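You operate a simulated robot arm through the tools that you are given. There is no shell and no other tool.

The job below is to be done with a simulated robot arm. You get a single attempt, and the scene is never put back.

Task
Find the latch pan with the job card's depth and box it.
Fine: at the inspection bench zero the blue readout, gauge all three pans, gauge back in its stand, that pan in the blue box; the other pans stay. Set down upright: depth gauge.

The check looks at the end state, three seconds after you hand in, the way a careful person would. Anything else that was tipped, shoved, dropped, spilled or broken makes it a failure.

Robot
A 6-joint arm with a two-finger parallel gripper, fixed in place. Base frame: the origin is at the foot of the arm, x ahead of it, y to its left, z up; the work surface is at about z = 0.86. Readings come in m, degrees, newtons and seconds.
Its first joint turns from -166.0 to 166.0 degrees. Payload 3.91 kg.
Tool frame: the origin (TCP) lies between the finger pads and is the grasp point; the fingertips stand 0.03 m ahead of it; z points along the fingers, y is the line along which they close. The gripper opens to 0.11 m. The fingers are 0.02 m wide and 0.01 m thick; the gripper's body (0.048 by 0.112 m) begins 0.055 m behind the TCP.
Orientation is told as [roll, pitch, yaw] about the base's x, y, z axes, in that order, counted from this pose: with the fingers straight down and closing along the base's y, the tool's x points along the base's -x, its y along +y and its z along -z.

Tools
- The arm moves only by the tool step_arm. Its argument "steps" is a list of rows, each a list of 2 entries, a list of its own where there are three numbers: the shift along the tool's x, y, z in m, then the turn, a rotation vector about the tool's x, y, z in degrees. In form: [[[tx, ty, tz], [rx, ry, rz]], ...]. A call has 1 to 20 rows; each row shifts and turns the commanded pose from where the row before left it, along the tool's axes as they then stand. "claw" is the closure, from 0 (fully open) to 1 (shut), set as the call begins (left out, the last holds). A row lasts 0.2 s, in which the tool goes at most 0.05 m and 8.6 degrees; a call with a longer step from one row to the next is refused whole, and so is a gripper value outside its range. Where a pose cannot be reached the arm comes as near as it can. A force on the tool above 40 N (or 10 N above the force at the start of the call, whichever is more), or a blocked arm, ends the call early, and 0.2 s more pass. Each finger travels about 0.153 m/s and halts on what it meets, pressing with about 36 N; the grip force reading is that of the motor and also rises with nothing between the fingers. The clock runs only during rows and for 0.2 s after the last one: add rows that do not move to give the fingers time. The reply holds the time, the measured pose of the TCP, the force on the tool along the base axes, the opening and the grip force, in the units named above and with some noise, with the torque about the TCP (base axes, N m) and any sound that the robot's microphone picked up, and new pictures: "show" is both (left out), scene, wrist or none.
- Cameras (640 x 400 px; columns grow to the right, rows downward): "scene" is fixed at [0.4002, 0.6498, 1.4563]; the picture's right is [-0.90, -0.44, 0.00], its down [-0.28, 0.57, -0.78] and it looks along [0.34, -0.70, -0.63] (base axes); focal length 276 px, centre (320, 200). "wrist" rides on the gripper at [0.072, 0.017, -0.103] in the tool frame; the picture's right is [-0.23, 0.97, 0.00], its down [-0.76, -0.18, -0.62] and it looks along [-0.61, -0.14, 0.78] (tool axes); focal length 222 px, centre (320, 200). There is no depth. A picture from a camera that has moved, and an enlarged one, comes with that camera's place and axes in the base frame and with its lens.
- zoom(camera, box): a new picture of the part [left, top, right, bottom] of that camera's present view, enlarged. The clock stands still meanwhile.
- finish_job(): hands the job in; it is judged then, once.

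Places have to be worked out from the pictures, the camera data and where the tool is seen. Open the gripper and draw the arm clear of the work before you hand the job in, unless the task says otherwise.

The tools are called after "Call:" as a command line: name --argument value ..., lists and objects as JSON in quotes. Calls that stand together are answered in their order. step_arm: Moves the arm, as the interface text tells. Its arguments: {"type":"object","properties":{"steps":{"type":"array","items":{"type":"array"}},"claw":{"type":"number"},"show":{"type":"string","enum":["both","scene","wrist","none"]}},"required":["steps"]} The other tools are called the same way: zoom (camera, box) takes an enlarged picture of a part of a camera's view; finish_job () hands the job in.

At the start:

```text
time: 0.0
position: [0.5608, -0.1392, 1.2098]
orientation: [0.0, 0.0, 0.0]
contact_force: [0.1, -0.2, 0.2]
wrist_torque: [0.01, 0.0, 0.0]
finger_gap: 0.1099
grasp_force: 0.0
```

scene: 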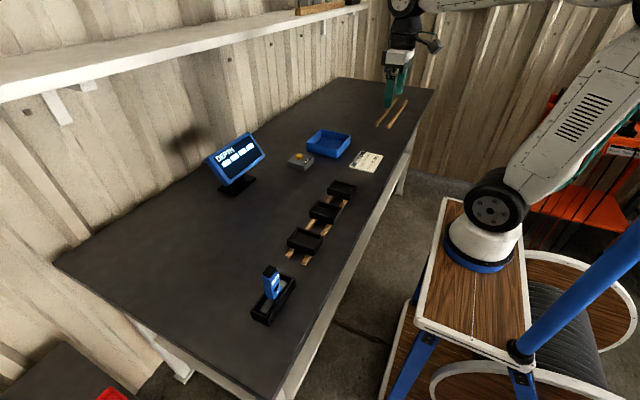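
wrist: 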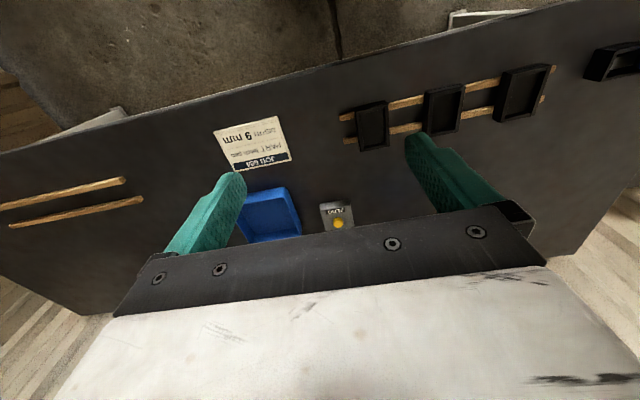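

I see the bench with three pans on rails, a gauge in a stand, a readout, a blue box, a job card and a button block. I'll zoom in on the details first.

Call:
zoom --camera "scene" --box '[200, 120, 300, 200]'

Call:
zoom --camera "scene" --box '[230, 240, 330, 340]'

Call:
zoom --camera "scene" --box '[270, 120, 400, 270]'

Call:
zoom --camera "wrist" --box '[200, 100, 360, 260]'

Call:
zoom --camera "wrist" --box '[330, 20, 640, 200]'

```text
5.00 times, centred on (250, 160) of scene
camera zoom: at [0.4002, 0.6498, 1.4563], right [-0.9, -0.44, 0.0], down [-0.28, 0.57, -0.78], along [0.34, -0.7, -0.63], focal length 1382 px, centre (670, 400)
```

zoom: 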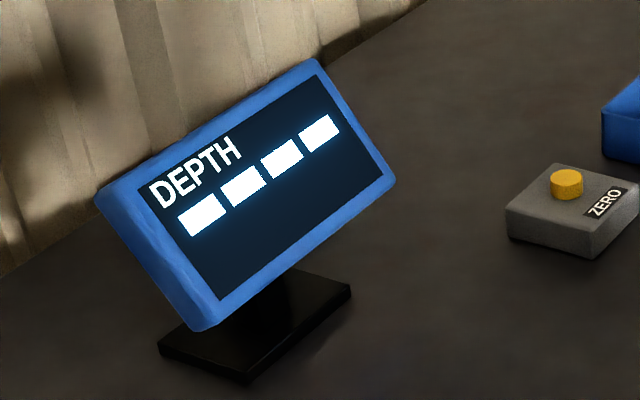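

```text
4.00 times, centred on (280, 290) of scene
camera zoom: at [0.4002, 0.6498, 1.4563], right [-0.9, -0.44, 0.0], down [-0.28, 0.57, -0.78], along [0.34, -0.7, -0.63], focal length 1106 px, centre (480, -160)
```

zoom: 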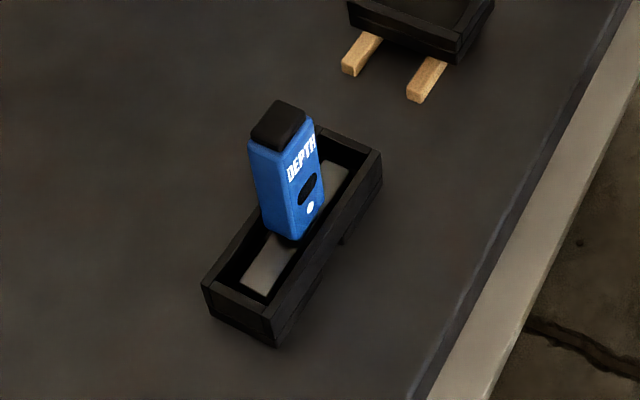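

```text
2.67 times, centred on (335, 195) of scene
camera zoom: at [0.4002, 0.6498, 1.4563], right [-0.9, -0.44, 0.0], down [-0.28, 0.57, -0.78], along [0.34, -0.7, -0.63], focal length 737 px, centre (280, 213)
```

zoom: 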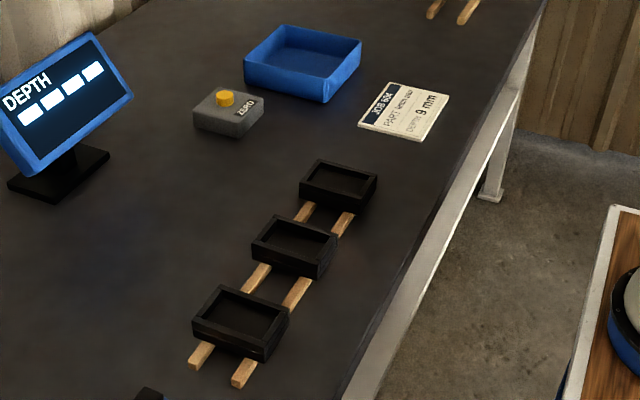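

```text
2.50 times, centred on (280, 180) of wrist
camera zoom: at [0.4872, -0.1242, 1.3145], right [0.23, 0.97, 0.0], down [0.76, -0.18, 0.62], along [0.61, -0.14, -0.78], focal length 555 px, centre (420, 250)
```

zoom: 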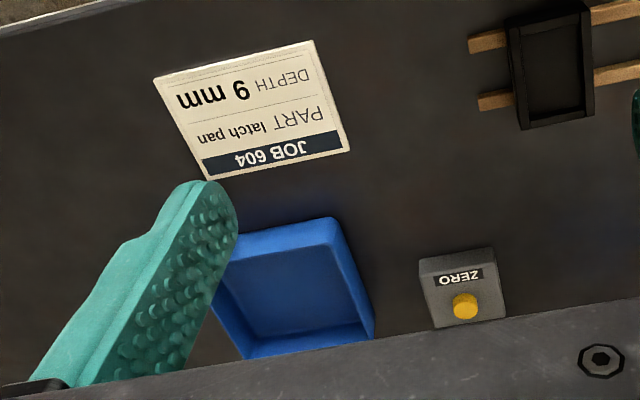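

```text
2.06 times, centred on (485, 110) of wrist
camera zoom: at [0.4872, -0.1242, 1.3145], right [0.23, 0.97, 0.0], down [0.76, -0.18, 0.62], along [0.61, -0.14, -0.78], focal length 459 px, centre (-21, 386)
```

zoom: 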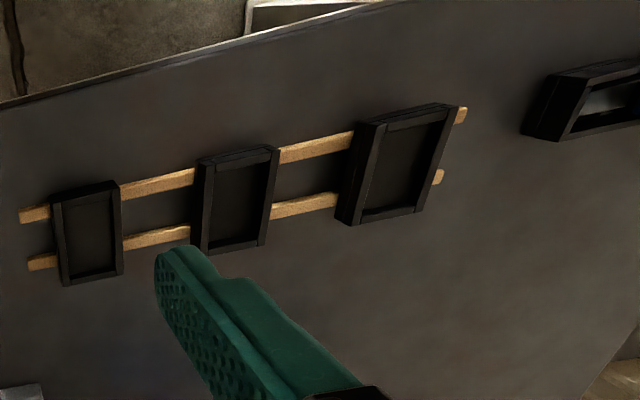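

The card reads "JOB 604, PART latch pan, DEPTH 9 mm". I estimate the gauge stand at (0.65, 0.38), the pans at x≈0.67 with y≈0.20, 0.07 and -0.07, the ZERO button at (0.89, -0.17), and the box at (0.85, -0.35). I'm moving high over the pans toward the gauge for a closer look.

Call:
step_arm --steps '[[[0, 0.05, 0], [0, 0, 0]], [[0, 0.05, 0], [0, 0, 0]], [[0, 0.05, 0], [0, 0, 0]], [[0, 0.05, 0], [0, 0, 0]], [[0, 0, 0], [0, 0, 0]]]' --show "wrist"

Call:
step_arm --steps '[[[0, 0.05, 0], [0, 0, 0]], [[0, 0.05, 0], [0, 0, 0]], [[0, 0.05, 0], [0, 0, 0]], [[0, 0.05, 0], [0, 0, 0]], [[0, 0.05, 0], [0, 0, 0]], [[0, 0.05, 0.0], [0, 0, 0]], [[0, 0, 0], [0, 0, 0]]]' --show "both"

```text
time: 1.2
position: [0.56, 0.0605, 1.2104]
orientation: [0.0, -0.1, 0.0]
contact_force: [0.7, 0.9, -0.3]
wrist_torque: [-0.01, 0.03, -0.03]
finger_gap: 0.1104
grasp_force: 0.1
camera wrist: at [0.4862, 0.0758, 1.3149], right [0.23, 0.97, 0.0], down [0.76, -0.18, 0.62], along [0.61, -0.14, -0.78], focal length 222 px, centre (320, 200)
```

wrist: 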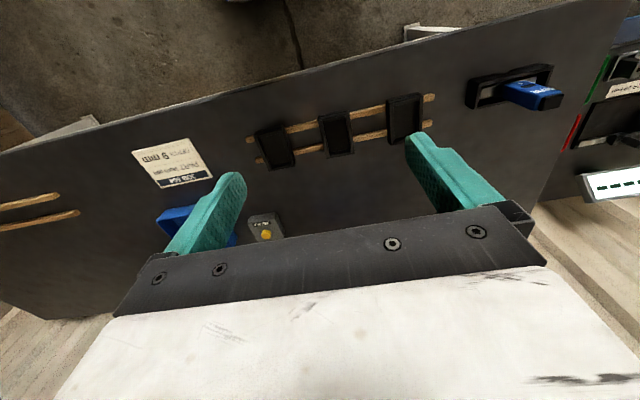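

```text
time: 2.8
position: [0.5611, 0.3582, 1.2101]
orientation: [-0.1, 0.0, 0.0]
contact_force: [-1.3, -1.1, 0.5]
wrist_torque: [0.01, -0.03, 0.0]
finger_gap: 0.11
grasp_force: 0.0
camera wrist: at [0.4862, 0.3747, 1.3144], right [0.23, 0.97, 0.0], down [0.76, -0.18, 0.62], along [0.61, -0.14, -0.78], focal length 222 px, centre (320, 200)
```

scene: 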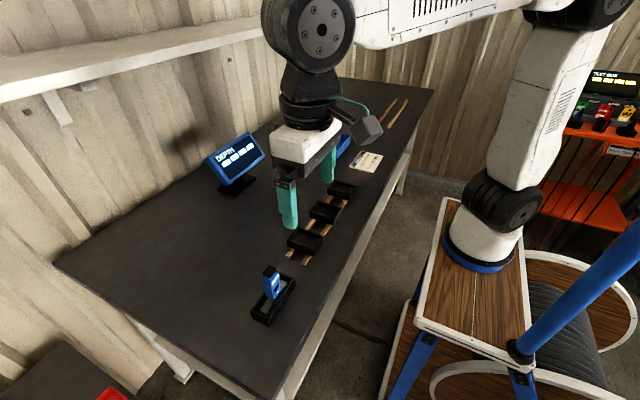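
wrist: 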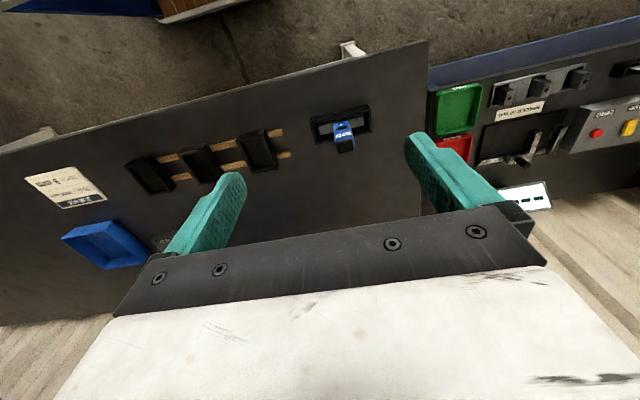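

The gauge stand works out to (0.650, 0.378) from the wrist view too. I'm zooming in on the gauge and pans.

Call:
zoom --camera "wrist" --box '[290, 80, 400, 170]'

Call:
zoom --camera "wrist" --box '[110, 110, 300, 200]'

Call:
zoom --camera "wrist" --box '[410, 40, 640, 220]'

Call:
zoom --camera "scene" --box '[540, 40, 640, 160]'

```text
4.44 times, centred on (345, 125) of wrist
camera zoom: at [0.4862, 0.3747, 1.3144], right [0.23, 0.97, 0.0], down [0.76, -0.18, 0.62], along [0.61, -0.14, -0.78], focal length 987 px, centre (209, 533)
```

zoom: 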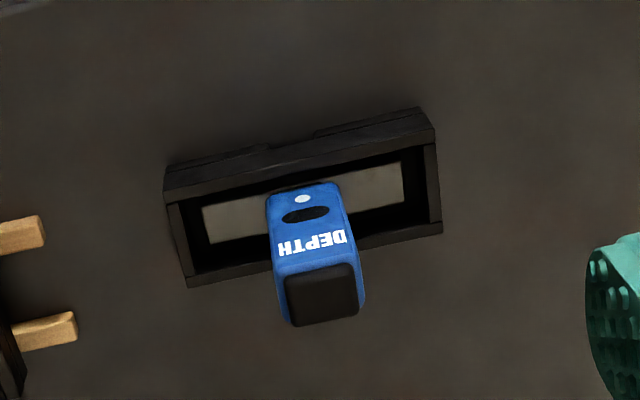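

```text
3.37 times, centred on (205, 155) of wrist
camera zoom: at [0.4862, 0.3747, 1.3144], right [0.23, 0.97, 0.0], down [0.76, -0.18, 0.62], along [0.61, -0.14, -0.78], focal length 748 px, centre (707, 352)
```

zoom: 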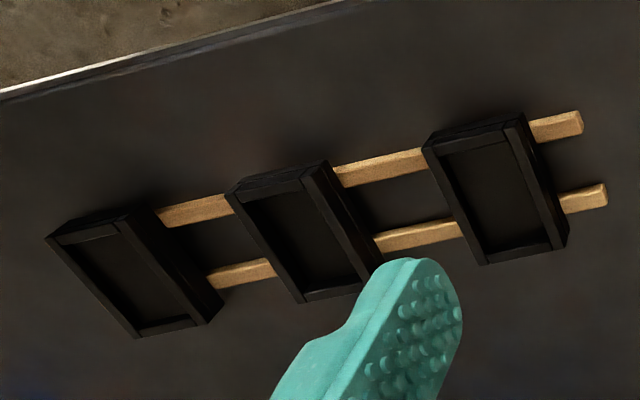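

```text
2.22 times, centred on (525, 130) of wrist
camera zoom: at [0.4862, 0.3747, 1.3144], right [0.23, 0.97, 0.0], down [0.76, -0.18, 0.62], along [0.61, -0.14, -0.78], focal length 494 px, centre (-136, 356)
```

zoom: 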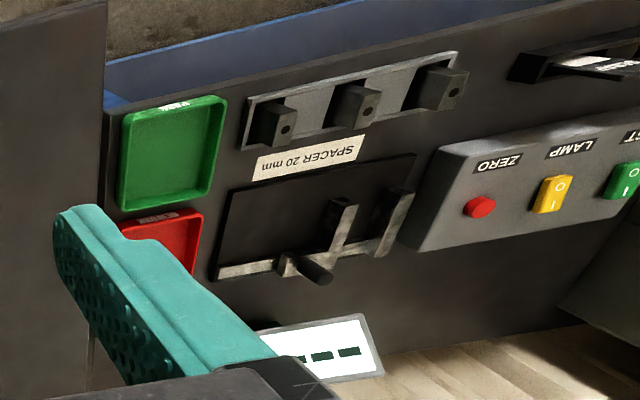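

```text
3.33 times, centred on (590, 100) of scene
camera zoom: at [0.4002, 0.6498, 1.4563], right [-0.9, -0.44, 0.0], down [-0.28, 0.57, -0.78], along [0.34, -0.7, -0.63], focal length 921 px, centre (-580, 533)
```

zoom: 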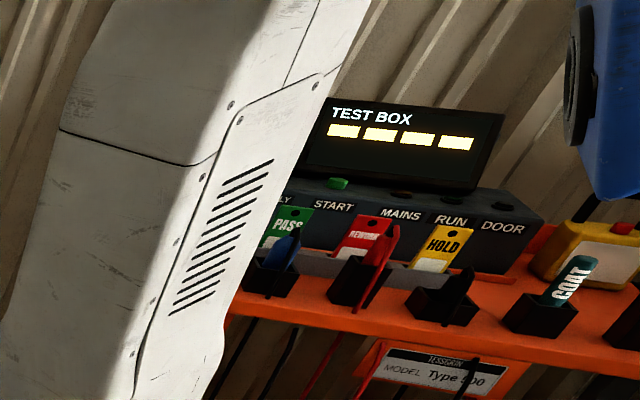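

The other stations' devices are unrelated. I'm zooming in closer on the gauge foot from the scene camera, and on the ZERO block.

Call:
zoom --camera "scene" --box '[245, 258, 305, 330]'

Call:
zoom --camera "scene" --box '[280, 175, 360, 270]'

```text
5.56 times, centred on (275, 294) of scene
camera zoom: at [0.4002, 0.6498, 1.4563], right [-0.9, -0.44, 0.0], down [-0.28, 0.57, -0.78], along [0.34, -0.7, -0.63], focal length 1536 px, centre (570, -322)
```

zoom: 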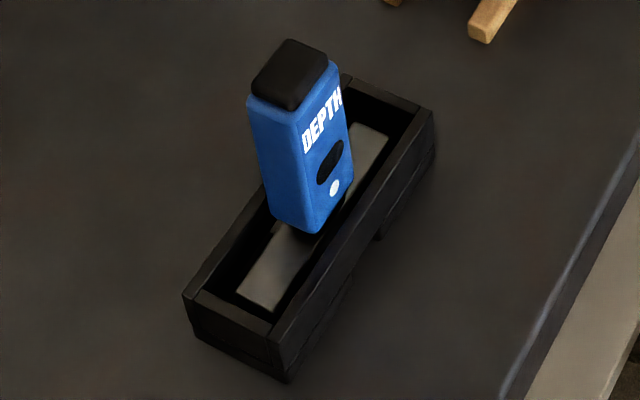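

```text
4.21 times, centred on (320, 222) of scene
camera zoom: at [0.4002, 0.6498, 1.4563], right [-0.9, -0.44, 0.0], down [-0.28, 0.57, -0.78], along [0.34, -0.7, -0.63], focal length 1164 px, centre (320, 105)
```

zoom: 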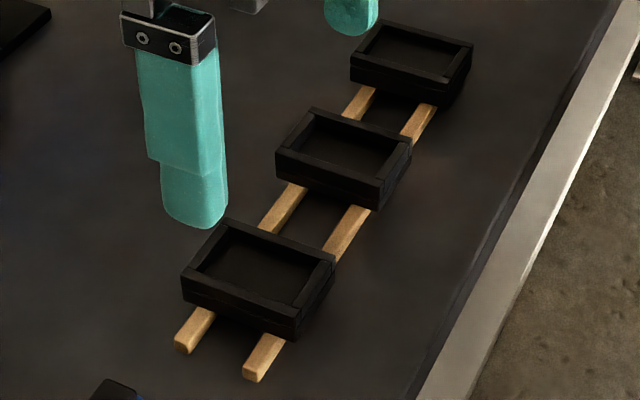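

The gauge stands on a plate in its tray, so zeroing while it rests there seems right. Both cameras put the ZERO button at about (0.890, -0.170, 0.905), so I'm moving high above it with the fingers closed.

Call:
step_arm --claw 1 --steps '[[[-0.02, -0.0406, 0], [0, 0, 0]], [[-0.02, -0.0406, 0], [0, 0, 0]], [[-0.02, -0.0406, 0], [0, 0, 0]], [[-0.02, -0.0406, 0], [0, 0, 0]], [[-0.02, -0.0406, 0], [0, 0, 0]], [[-0.02, -0.0406, 0], [0, 0, 0]], [[-0.02, -0.0406, 0], [0, 0, 0]], [[-0.02, -0.0406, 0], [0, 0, 0]], [[-0.02, -0.0406, 0], [0, 0, 0]], [[-0.02, -0.0406, 0], [0, 0, 0]], [[-0.02, -0.0406, 0], [0, 0, 0]], [[-0.02, -0.0406, 0], [0, 0, 0]], [[-0.02, -0.0406, 0], [0, 0, 0]], [[0, 0, 0.04], [0, 0, 0]], [[0, 0, 0.04], [0, 0, 0]], [[0, 0, 0.0], [0, 0, 0]]]' --show "both"

```text
time: 6.2
position: [0.8188, -0.1669, 1.1317]
orientation: [0.0, 0.0, 0.1]
contact_force: [0.2, 0.3, 1.3]
wrist_torque: [-0.01, 0.01, 0.01]
finger_gap: 0.0
grasp_force: 35.7
camera wrist: at [0.7462, -0.1513, 1.2349], right [0.23, 0.97, 0.0], down [0.76, -0.18, 0.62], along [0.61, -0.14, -0.78], focal length 222 px, centre (320, 200)
```

scene: 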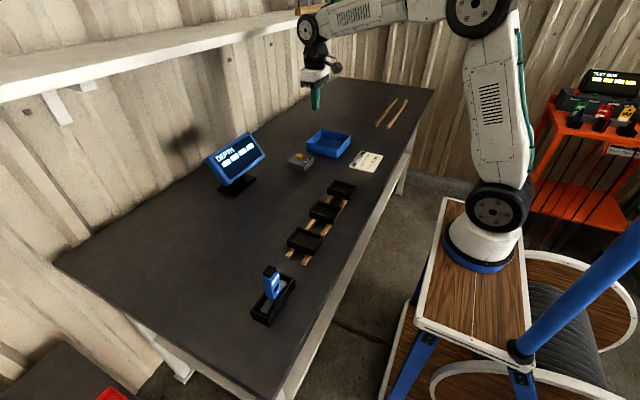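
wrist: 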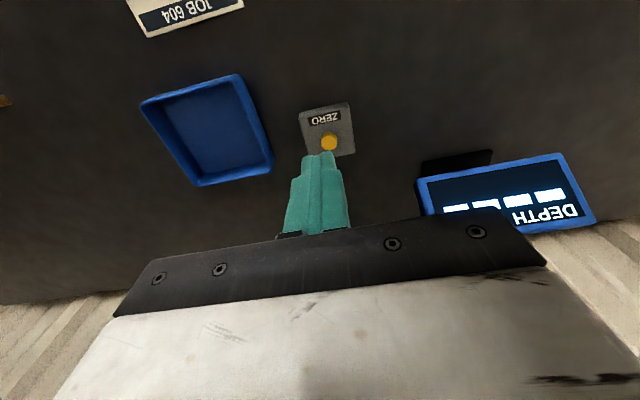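

The wrist view puts the button at about (0.894, -0.172). I'm moving over it and lowering to about 2–3 cm above.

Call:
step_arm --steps '[[[-0.037, -0.0025, 0], [0, 0, 0]], [[-0.037, -0.0025, 0], [0, 0, 0]], [[0, 0, 0.045], [0, 0, 0]], [[0, 0, 0.045], [0, 0, 0]], [[0, 0, 0.045], [0, 0, 0]], [[0, 0, 0.03], [0, 0, 0]], [[0, 0, 0], [0, 0, 0]]]' --show "both"

Call:
zoom --camera "wrist" --box '[240, 80, 400, 200]'

Call:
zoom --camera "scene" --box '[260, 100, 360, 180]'

```text
time: 7.8
position: [0.894, -0.1712, 0.9644]
orientation: [-0.1, 0.0, 0.0]
contact_force: [0.3, -0.1, 0.6]
wrist_torque: [-0.01, 0.0, 0.02]
finger_gap: 0.0
grasp_force: 35.8
camera wrist: at [0.8207, -0.155, 1.0686], right [0.23, 0.97, 0.0], down [0.76, -0.18, 0.62], along [0.61, -0.14, -0.78], focal length 222 px, centre (320, 200)
```

scene: 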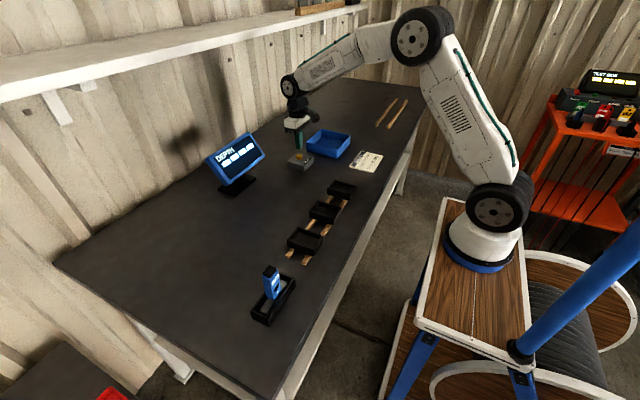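
wrist: 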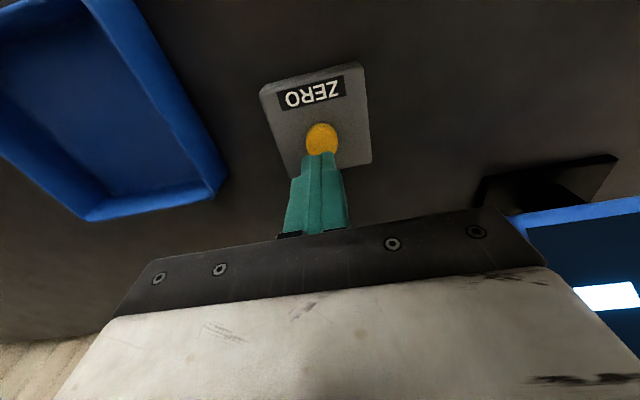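

```text
3.33 times, centred on (320, 140) of wrist
camera zoom: at [0.8207, -0.155, 1.0686], right [0.23, 0.97, 0.0], down [0.76, -0.18, 0.62], along [0.61, -0.14, -0.78], focal length 740 px, centre (320, 400)
```

zoom: 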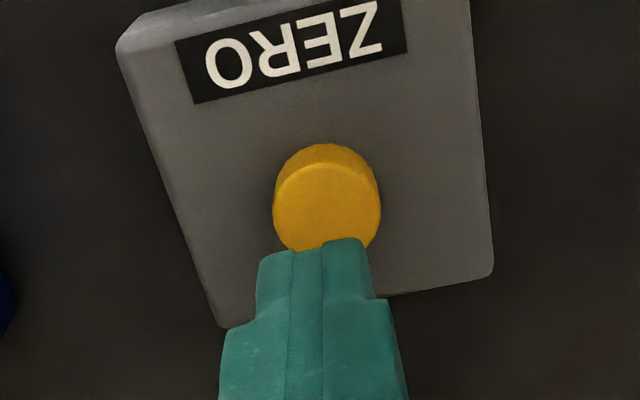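

```text
5.00 times, centred on (310, 140) of scene
camera zoom: at [0.4002, 0.6498, 1.4563], right [-0.9, -0.44, 0.0], down [-0.28, 0.57, -0.78], along [0.34, -0.7, -0.63], focal length 1382 px, centre (370, 500)
```

zoom: 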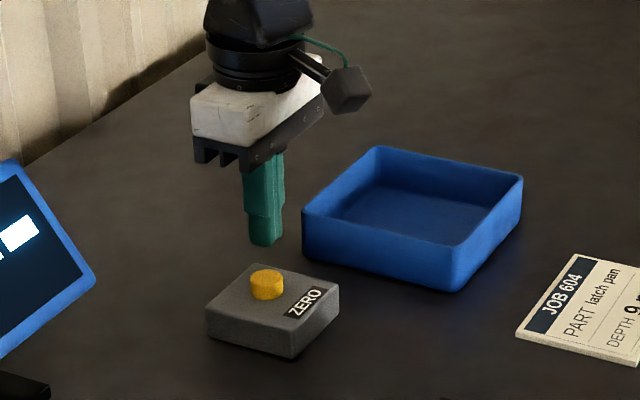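

The finger is directly above the button, and the scene view puts the button top at z≈0.897, about 3.7 cm below the fingertip. I'm descending gently to press.

Call:
step_arm --steps '[[[0, 0, 0.015], [0, 0, 0]], [[0, 0, 0.012], [0, 0, 0]], [[0, 0, 0.005], [0, 0, 0]], [[0, 0, 0.003], [0, 0, 0]], [[0, 0, 0.002], [0, 0, 0]], [[0, 0, 0.002], [0, 0, 0]], [[0, 0, 0], [0, 0, 0]]]' --show "both"

```text
time: 9.4
position: [0.8944, -0.1729, 0.9289]
orientation: [0.0, -0.1, 0.2]
contact_force: [-3.7, 5.4, 14.3]
wrist_torque: [0.18, 0.11, 0.03]
finger_gap: 0.0
grasp_force: 35.9
heard: click
camera wrist: at [0.8209, -0.1556, 1.0324], right [0.23, 0.97, 0.0], down [0.76, -0.18, 0.62], along [0.61, -0.14, -0.78], focal length 222 px, centre (320, 200)
```

scene: 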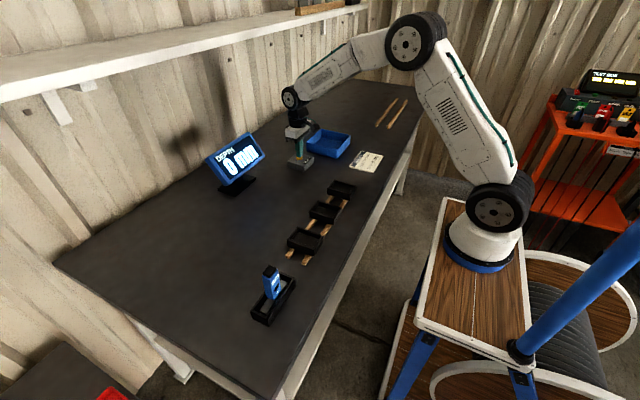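
wrist: 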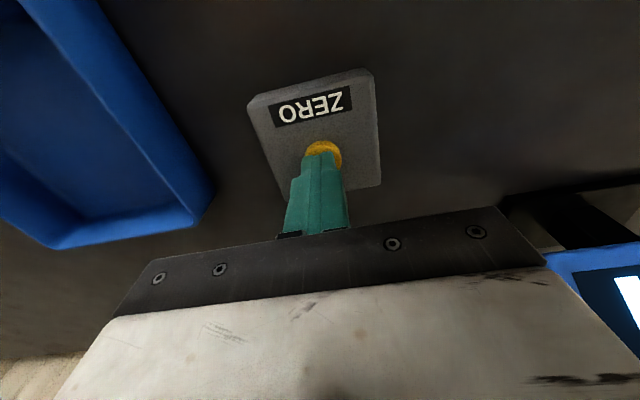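

A click was heard and the readout shows "0 mm". I'm lifting straight up and checking it.

Call:
step_arm --steps '[[[0, 0, -0.02], [0, 0, 0]], [[0, 0, -0.04], [0, 0, 0]], [[0, 0, -0.045], [0, 0, 0]], [[0, 0, -0.045], [0, 0, 0]], [[0, 0, -0.045], [0, 0, 0]], [[0, 0, 0], [0, 0, 0]]]' --show "both"

Call:
zoom --camera "scene" --box '[200, 110, 360, 210]'

```text
time: 10.8
position: [0.8969, -0.1721, 1.1236]
orientation: [0.0, 0.0, 0.0]
contact_force: [0.7, -0.5, -0.2]
wrist_torque: [-0.02, -0.02, 0.03]
finger_gap: 0.0
grasp_force: 36.4
camera wrist: at [0.8226, -0.1567, 1.2275], right [0.23, 0.97, 0.0], down [0.76, -0.18, 0.62], along [0.61, -0.14, -0.78], focal length 222 px, centre (320, 200)
```

scene: 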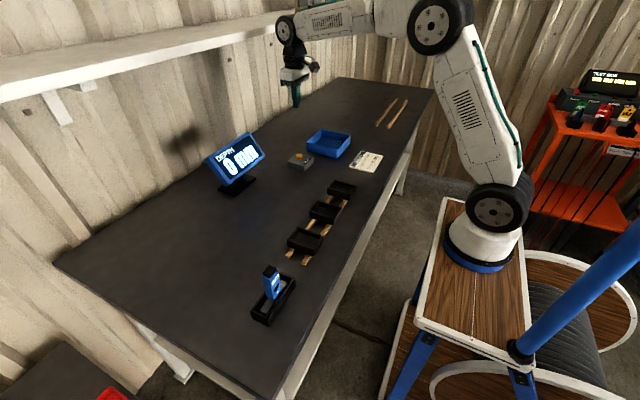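
wrist: 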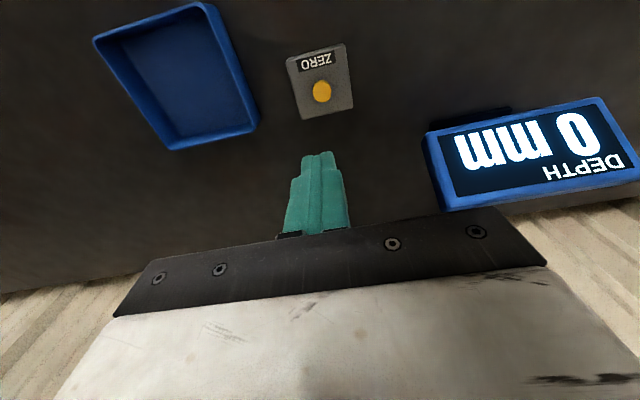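

```text
4.00 times, centred on (280, 160) of scene
camera zoom: at [0.4002, 0.6498, 1.4563], right [-0.9, -0.44, 0.0], down [-0.28, 0.57, -0.78], along [0.34, -0.7, -0.63], focal length 1106 px, centre (480, 360)
```

zoom: 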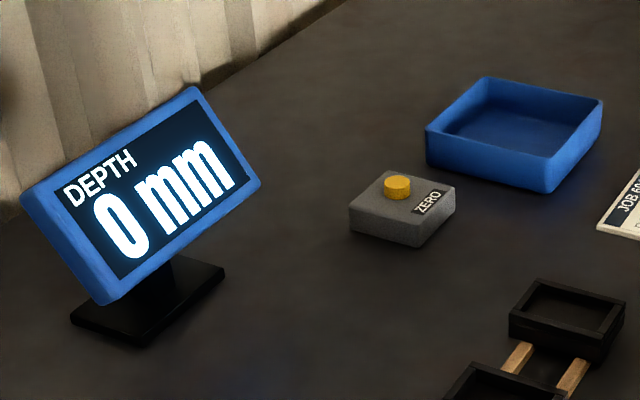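

The readout is zeroed and the ZERO block is undisturbed. By triangulation the gauge top is at about (0.649, 0.380, 0.98), so I'm travelling high to above the gauge with the gripper partly open.

Call:
step_arm --claw 0.3 --steps '[[[0, 0, -0.04], [0, 0, 0]], [[0, 0, -0.04], [0, 0, 0]], [[0.019, 0.0424, 0], [0, 0, 0]], [[0.019, 0.0424, 0], [0, 0, 0]], [[0.019, 0.0424, 0], [0, 0, 0]], [[0.019, 0.0424, 0], [0, 0, 0]], [[0.019, 0.0424, 0], [0, 0, 0]], [[0.019, 0.0424, 0], [0, 0, 0]], [[0.019, 0.0424, 0], [0, 0, 0]], [[0.019, 0.0424, 0], [0, 0, 0]], [[0.019, 0.0424, 0], [0, 0, 0]], [[0.019, 0.0424, 0], [0, 0, 0]], [[0.019, 0.0424, 0], [0, 0, 0]], [[0.019, 0.0424, 0], [0, 0, 0]], [[0.019, 0.0424, 0], [0, 0, 0]], [[0, 0, 0.04], [0, 0, 0]], [[0, 0, 0.04], [0, 0, 0]], [[0, 0, 0.03], [0, 0, 0]], [[0, 0, 0], [0, 0, 0]]]' --show "both"

Call:
zoom --camera "wrist" --box '[220, 80, 420, 220]'

Call:
zoom --camera "scene" --box '[220, 200, 340, 330]'

```text
time: 14.8
position: [0.649, 0.378, 1.0921]
orientation: [0.0, 0.0, 0.2]
contact_force: [0.5, 0.1, -0.6]
wrist_torque: [-0.01, -0.01, -0.02]
finger_gap: 0.0771
grasp_force: 0.1
camera wrist: at [0.575, 0.3945, 1.1968], right [0.23, 0.97, 0.0], down [0.76, -0.18, 0.62], along [0.61, -0.14, -0.78], focal length 222 px, centre (320, 200)
```

scene: 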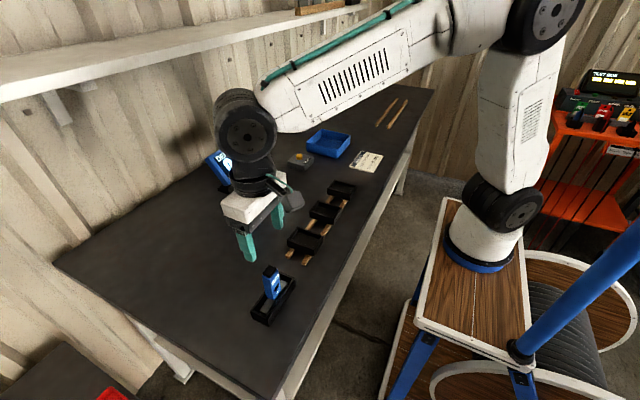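
wrist: 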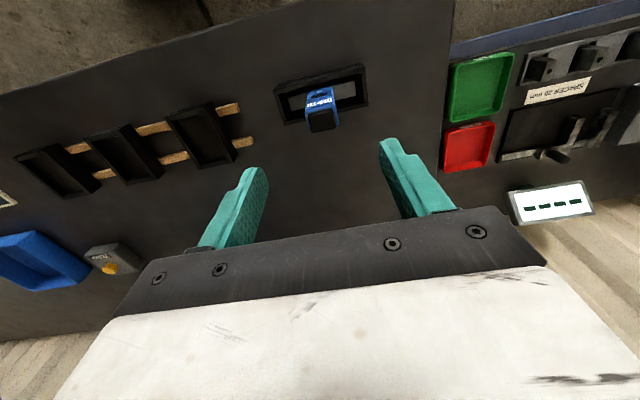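

```text
2.86 times, centred on (320, 150) of wrist
camera zoom: at [0.575, 0.3945, 1.1968], right [0.23, 0.97, 0.0], down [0.76, -0.18, 0.62], along [0.61, -0.14, -0.78], focal length 635 px, centre (320, 343)
```

zoom: 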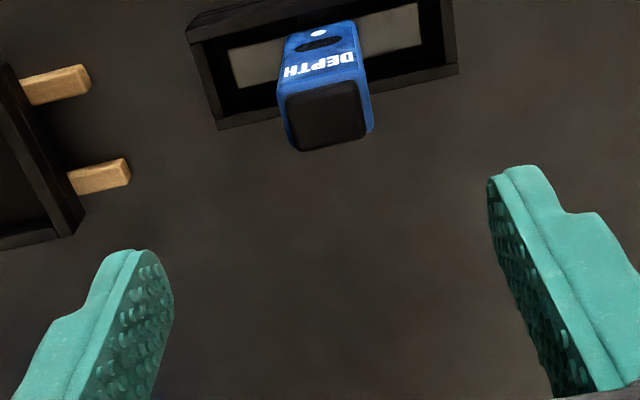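

```text
3.08 times, centred on (280, 265) of scene
camera zoom: at [0.4002, 0.6498, 1.4563], right [-0.9, -0.44, 0.0], down [-0.28, 0.57, -0.78], along [0.34, -0.7, -0.63], focal length 850 px, centre (443, 0)
```

zoom: 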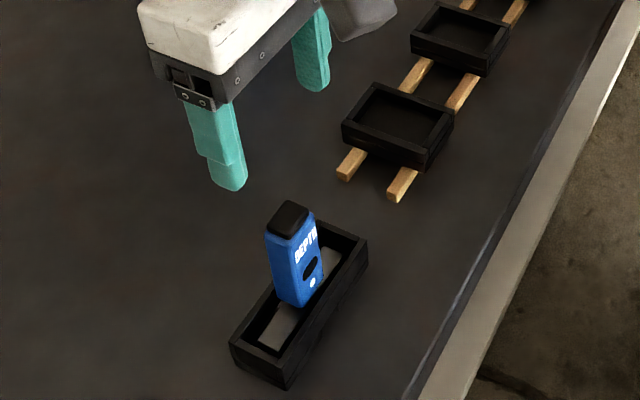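

The gauge cap is at about (0.6495, 0.3805), nearly centred between the fingers. I'm shifting slightly and descending until the tips are just around the cap.

Call:
step_arm --steps '[[[0, 0.0025, 0.03], [0, 0, 0]], [[0, 0, 0.03], [0, 0, 0]], [[0, 0, 0.025], [0, 0, 0]], [[0, 0, 0], [0, 0, 0]]]' --show "both"

Call:
zoom --camera "scene" --box '[220, 220, 340, 330]'

Call:
zoom --camera "wrist" --box '[220, 80, 420, 220]'

```text
time: 15.8
position: [0.6459, 0.3796, 1.006]
orientation: [0.0, 0.0, 0.1]
contact_force: [-0.9, -0.1, -0.4]
wrist_torque: [-0.02, 0.01, 0.01]
finger_gap: 0.0772
grasp_force: 0.0
camera wrist: at [0.5735, 0.3957, 1.1106], right [0.23, 0.97, 0.0], down [0.76, -0.18, 0.62], along [0.61, -0.14, -0.78], focal length 222 px, centre (320, 200)
```

scene: 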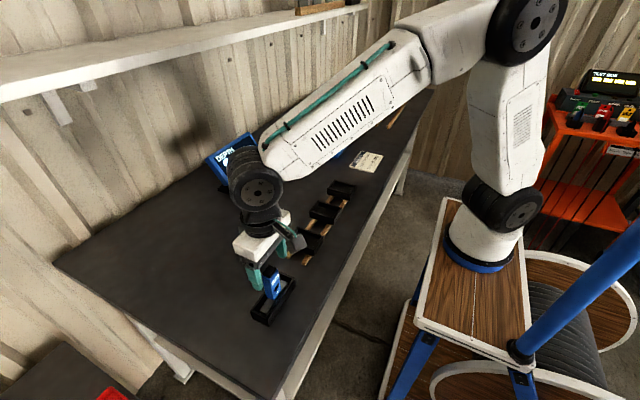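
wrist: 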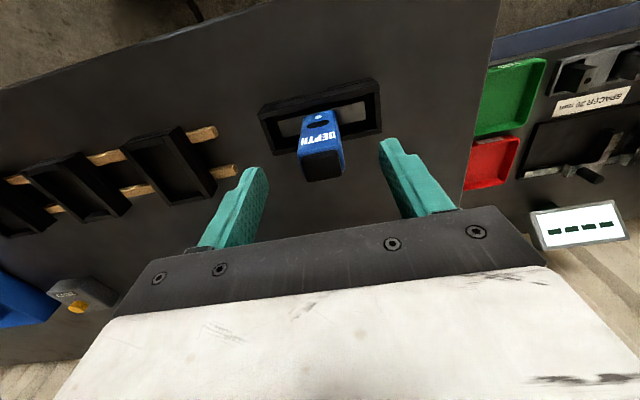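

```text
3.64 times, centred on (280, 275) of scene
camera zoom: at [0.4002, 0.6498, 1.4563], right [-0.9, -0.44, 0.0], down [-0.28, 0.57, -0.78], along [0.34, -0.7, -0.63], focal length 1005 px, centre (466, -73)
```

zoom: 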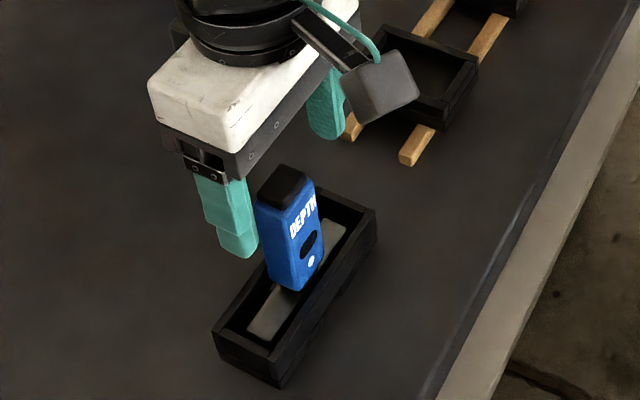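

```text
2.86 times, centred on (320, 150) of wrist
camera zoom: at [0.5735, 0.3957, 1.1106], right [0.23, 0.97, 0.0], down [0.76, -0.18, 0.62], along [0.61, -0.14, -0.78], focal length 635 px, centre (320, 343)
```

zoom: 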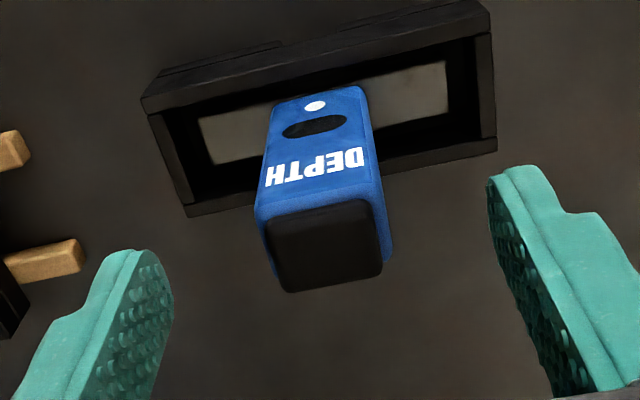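

The fingers straddle the gauge and are centred on it. I'm descending to the grip height (TCP z≈0.945) and narrowing the fingers to about 0.044 m without touching.

Call:
step_arm --steps '[[[0, 0, 0.02], [0, 0, 0]], [[0, 0, 0.02], [0, 0, 0]], [[0, 0, 0.021], [0, 0, 0]], [[0, 0, 0], [0, 0, 0]]]' --show "none"

Call:
step_arm --claw 0.58 --steps '[[[0, 0, 0], [0, 0, 0]], [[0, 0, 0], [0, 0, 0]]]' --show "both"

Call:
zoom --camera "wrist" --box '[240, 100, 400, 230]'

Call:
zoom --camera "scene" --box '[220, 230, 340, 340]'

```text
time: 16.8
position: [0.648, 0.3801, 0.946]
orientation: [0.1, -0.1, 0.0]
contact_force: [-0.3, 0.5, 0.4]
wrist_torque: [0.02, 0.0, 0.01]
finger_gap: 0.0769
grasp_force: 0.0
```

```text
time: 17.4
position: [0.6499, 0.3805, 0.9452]
orientation: [0.0, 0.0, 0.0]
contact_force: [-0.5, 0.3, 0.1]
wrist_torque: [0.0, 0.03, 0.0]
finger_gap: 0.046
grasp_force: 0.1
camera wrist: at [0.5754, 0.3964, 1.0498], right [0.23, 0.97, 0.0], down [0.76, -0.18, 0.62], along [0.61, -0.14, -0.78], focal length 222 px, centre (320, 200)
```

scene: 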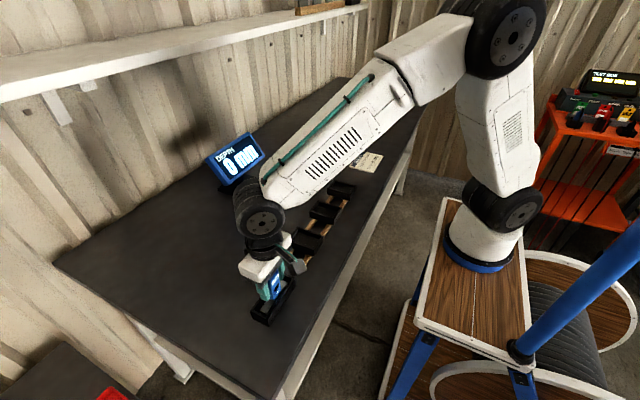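
wrist: 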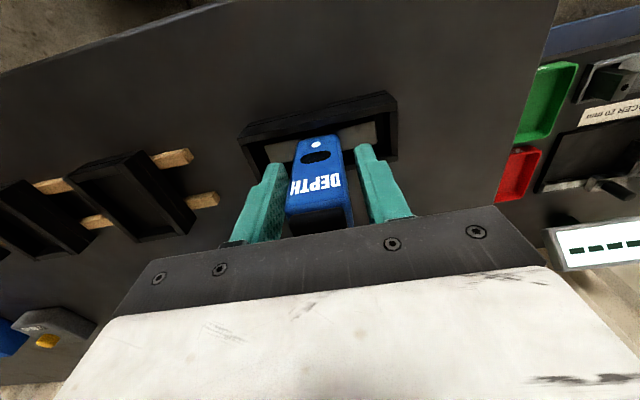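

```text
3.08 times, centred on (320, 165) of wrist
camera zoom: at [0.5754, 0.3964, 1.0498], right [0.23, 0.97, 0.0], down [0.76, -0.18, 0.62], along [0.61, -0.14, -0.78], focal length 684 px, centre (320, 308)
```

zoom: 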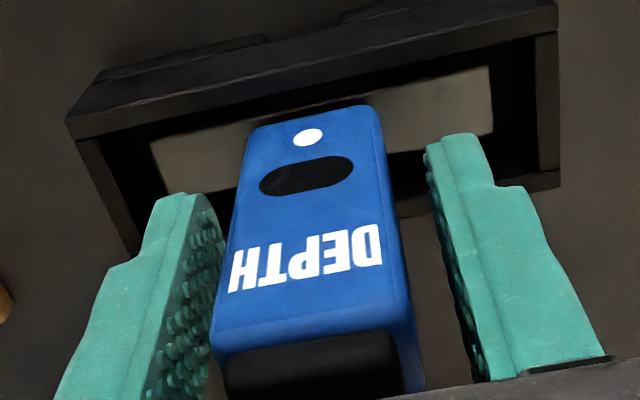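

```text
3.64 times, centred on (280, 285) of scene
camera zoom: at [0.4002, 0.6498, 1.4563], right [-0.9, -0.44, 0.0], down [-0.28, 0.57, -0.78], along [0.34, -0.7, -0.63], focal length 1005 px, centre (466, -109)
```

zoom: 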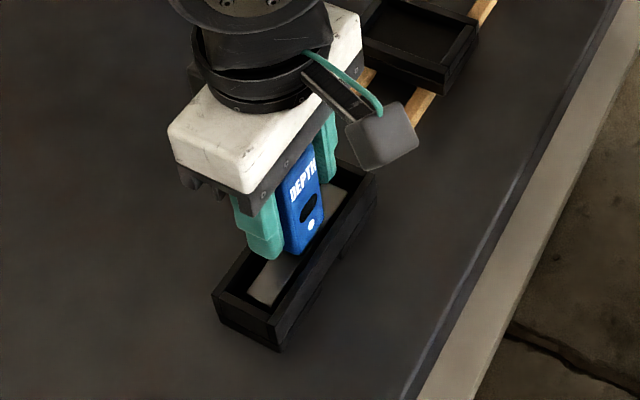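

The gauge sits centrally between the fingers with a gap on either side. I'm closing on it now.

Call:
step_arm --claw 1 --steps '[[[0, 0, 0], [0, 0, 0]], [[0, 0, 0], [0, 0, 0]], [[0, 0, 0], [0, 0, 0]]]' --show "both"

Call:
zoom --camera "wrist" --box '[240, 100, 400, 230]'

```text
time: 18.2
position: [0.6486, 0.3796, 0.9446]
orientation: [-0.1, -0.1, -0.1]
contact_force: [-0.2, -0.7, -0.7]
wrist_torque: [0.03, 0.0, -0.01]
finger_gap: 0.0318
grasp_force: 36.4
camera wrist: at [0.5754, 0.3964, 1.0497], right [0.23, 0.97, 0.0], down [0.76, -0.18, 0.62], along [0.61, -0.14, -0.78], focal length 222 px, centre (320, 200)
```

scene: 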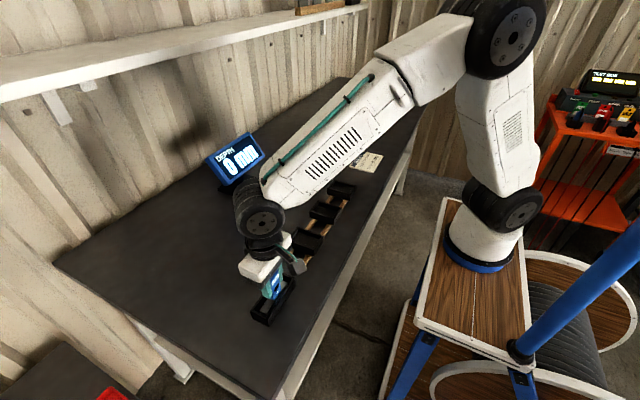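
wrist: 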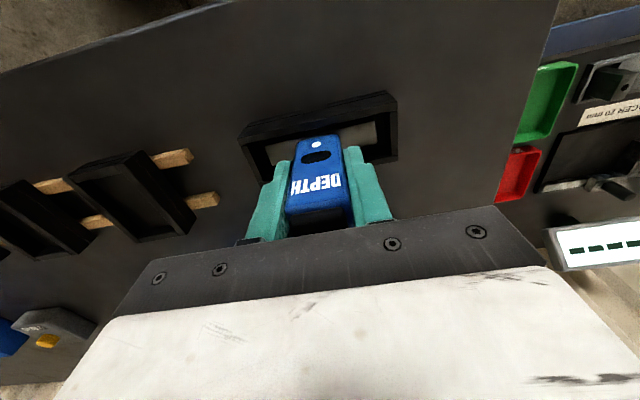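

```text
3.08 times, centred on (320, 165) of wrist
camera zoom: at [0.5754, 0.3964, 1.0497], right [0.23, 0.97, 0.0], down [0.76, -0.18, 0.62], along [0.61, -0.14, -0.78], focal length 684 px, centre (320, 308)
```

zoom: 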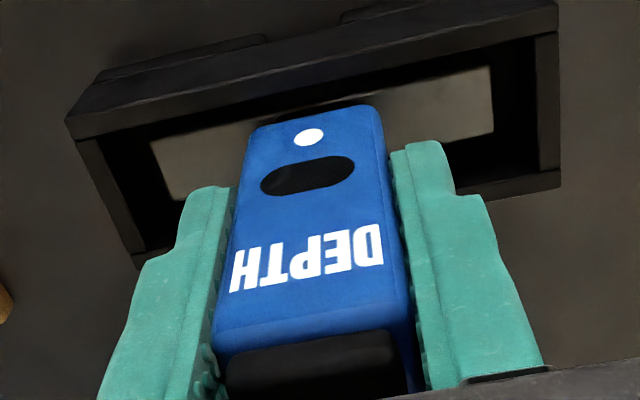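

I have a firm grip on the gauge with a 0.032 m gap. I'm lifting straight up slowly and watching the readout and the stand.

Call:
step_arm --steps '[[[0, 0, -0.01], [0, 0, 0]], [[0, 0, -0.02], [0, 0, 0]], [[0, 0, -0.03], [0, 0, 0]], [[0, 0, -0.03], [0, 0, 0]], [[0, 0, -0.03], [0, 0, 0]], [[0, 0, 0], [0, 0, 0]]]' --show "both"

Call:
zoom --camera "scene" --box '[200, 200, 340, 340]'

Call:
zoom --camera "wrist" --box '[220, 60, 420, 230]'

```text
time: 19.6
position: [0.6477, 0.3821, 1.0652]
orientation: [0.0, 0.0, 0.0]
contact_force: [-0.4, 0.4, -1.5]
wrist_torque: [0.01, 0.01, 0.0]
finger_gap: 0.0316
grasp_force: 36.3
camera wrist: at [0.5748, 0.3974, 1.1697], right [0.23, 0.97, 0.0], down [0.76, -0.18, 0.62], along [0.61, -0.14, -0.78], focal length 222 px, centre (320, 200)
```

scene: 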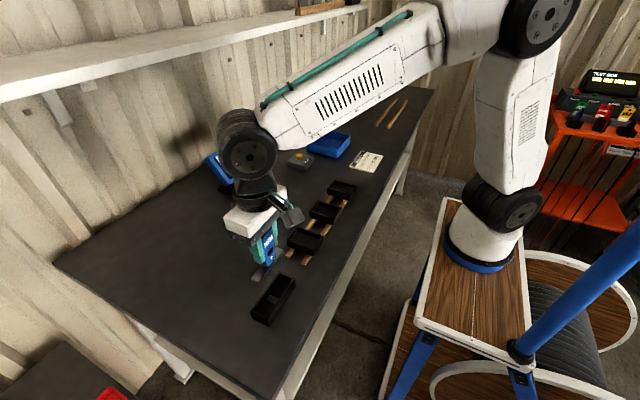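
wrist: 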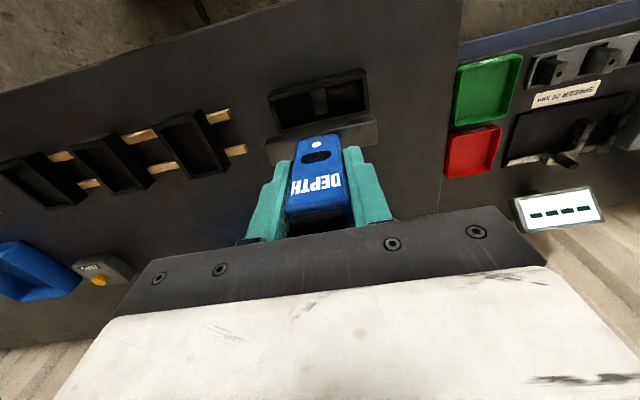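

```text
2.86 times, centred on (270, 270) of scene
camera zoom: at [0.4002, 0.6498, 1.4563], right [-0.9, -0.44, 0.0], down [-0.28, 0.57, -0.78], along [0.34, -0.7, -0.63], focal length 790 px, centre (463, 0)
```

zoom: 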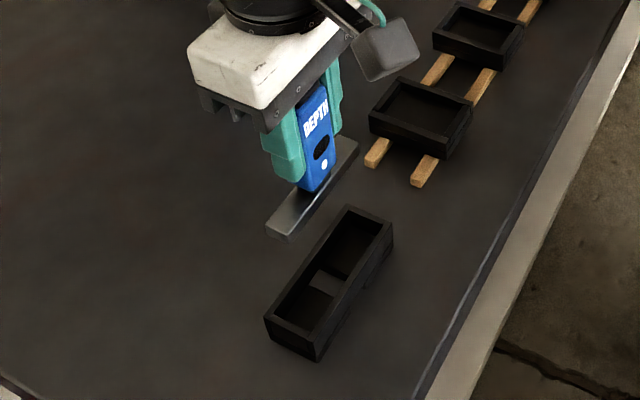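

```text
2.35 times, centred on (320, 145) of wrist
camera zoom: at [0.5748, 0.3974, 1.1697], right [0.23, 0.97, 0.0], down [0.76, -0.18, 0.62], along [0.61, -0.14, -0.78], focal length 523 px, centre (320, 329)
```

zoom: 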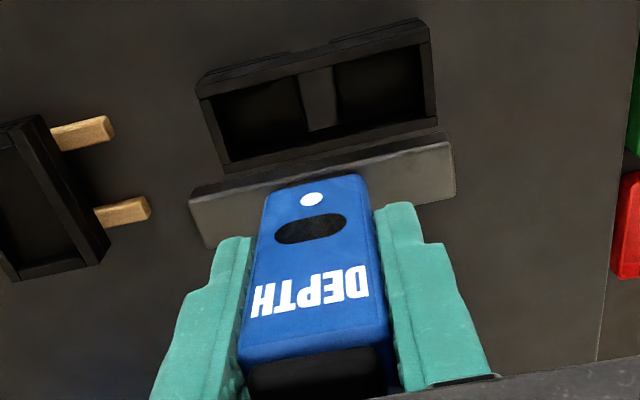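

The gauge has a long crossbar foot, meant to sit across a pan's rims. I'm zooming in on its underside and the stand.

Call:
zoom --camera "scene" --box '[240, 225, 300, 290]'

Call:
zoom --camera "scene" --box '[240, 265, 310, 335]'

Call:
zoom --camera "wrist" --box '[0, 90, 260, 220]'

```text
6.15 times, centred on (270, 258) of scene
camera zoom: at [0.4002, 0.6498, 1.4563], right [-0.9, -0.44, 0.0], down [-0.28, 0.57, -0.78], along [0.34, -0.7, -0.63], focal length 1701 px, centre (628, -154)
```

zoom: 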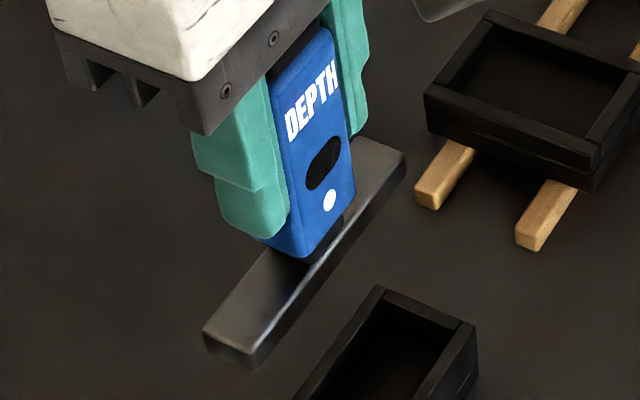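

```text
5.71 times, centred on (275, 300) of scene
camera zoom: at [0.4002, 0.6498, 1.4563], right [-0.9, -0.44, 0.0], down [-0.28, 0.57, -0.78], along [0.34, -0.7, -0.63], focal length 1580 px, centre (577, -371)
```

zoom: 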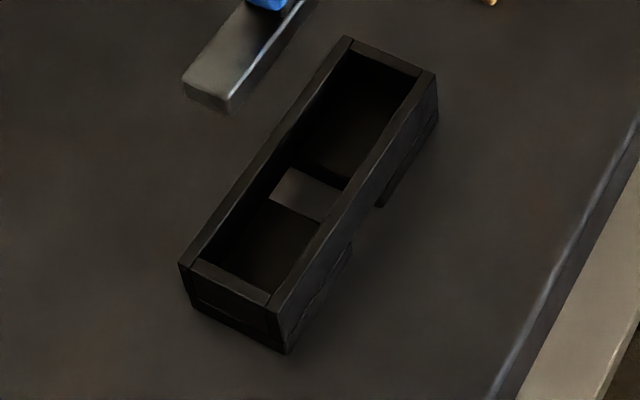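

```text
2.46 times, centred on (130, 155) of wrist
camera zoom: at [0.5748, 0.3974, 1.1697], right [0.23, 0.97, 0.0], down [0.76, -0.18, 0.62], along [0.61, -0.14, -0.78], focal length 547 px, centre (788, 311)
```

zoom: 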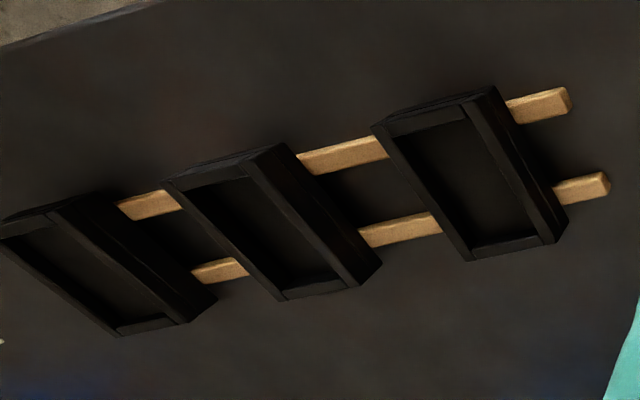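

The beam is about 0.09 m long and the pans are about 0.083 × 0.054 m with rims near z≈0.90, so the bar spans a pan's short (y) side. I'm moving over pan 1 at (0.665, 0.202).

Call:
step_arm --steps '[[[0, -0.045, 0], [0, 0, 0]], [[0, -0.045, 0], [0, 0, 0]], [[-0.008, -0.045, 0], [0, 0, 0]], [[-0.009, -0.044, 0], [0, 0, 0]], [[0, 0, 0], [0, 0, 0]]]' --show "both"

Call:
zoom --camera "scene" --box '[190, 110, 350, 270]'

Call:
zoom --camera "wrist" --box '[220, 60, 420, 230]'

```text
time: 20.8
position: [0.6634, 0.2028, 1.0654]
orientation: [-0.1, 0.0, 0.1]
contact_force: [-0.5, 0.9, -2.2]
wrist_torque: [0.0, 0.04, -0.02]
finger_gap: 0.0319
grasp_force: 36.2
camera wrist: at [0.5894, 0.2184, 1.1702], right [0.23, 0.97, 0.0], down [0.76, -0.18, 0.62], along [0.61, -0.14, -0.78], focal length 222 px, centre (320, 200)
```

scene: 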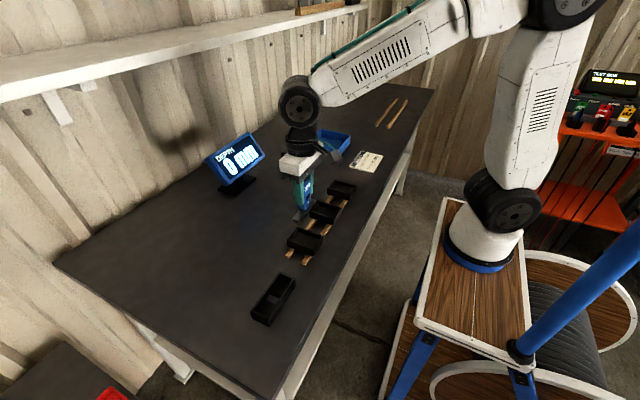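
wrist: 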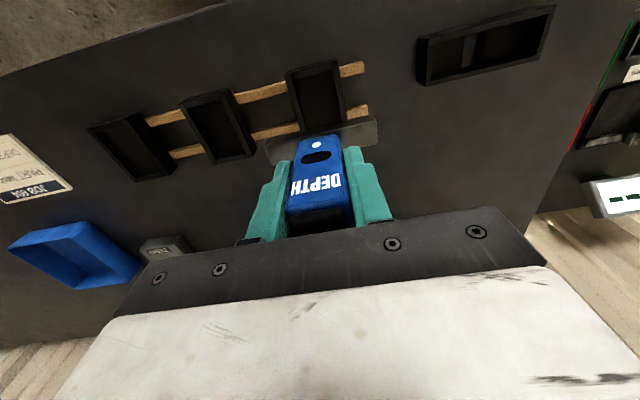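

```text
2.50 times, centred on (270, 190) of scene
camera zoom: at [0.4002, 0.6498, 1.4563], right [-0.9, -0.44, 0.0], down [-0.28, 0.57, -0.78], along [0.34, -0.7, -0.63], focal length 691 px, centre (445, 225)
```

zoom: 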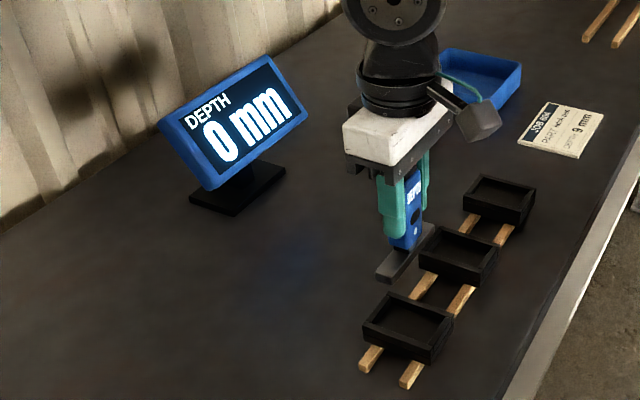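

```text
2.35 times, centred on (320, 145) of wrist
camera zoom: at [0.5894, 0.2184, 1.1702], right [0.23, 0.97, 0.0], down [0.76, -0.18, 0.62], along [0.61, -0.14, -0.78], focal length 523 px, centre (320, 329)
```

zoom: 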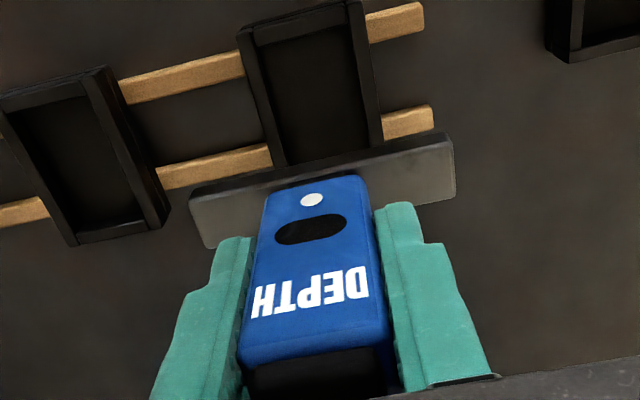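

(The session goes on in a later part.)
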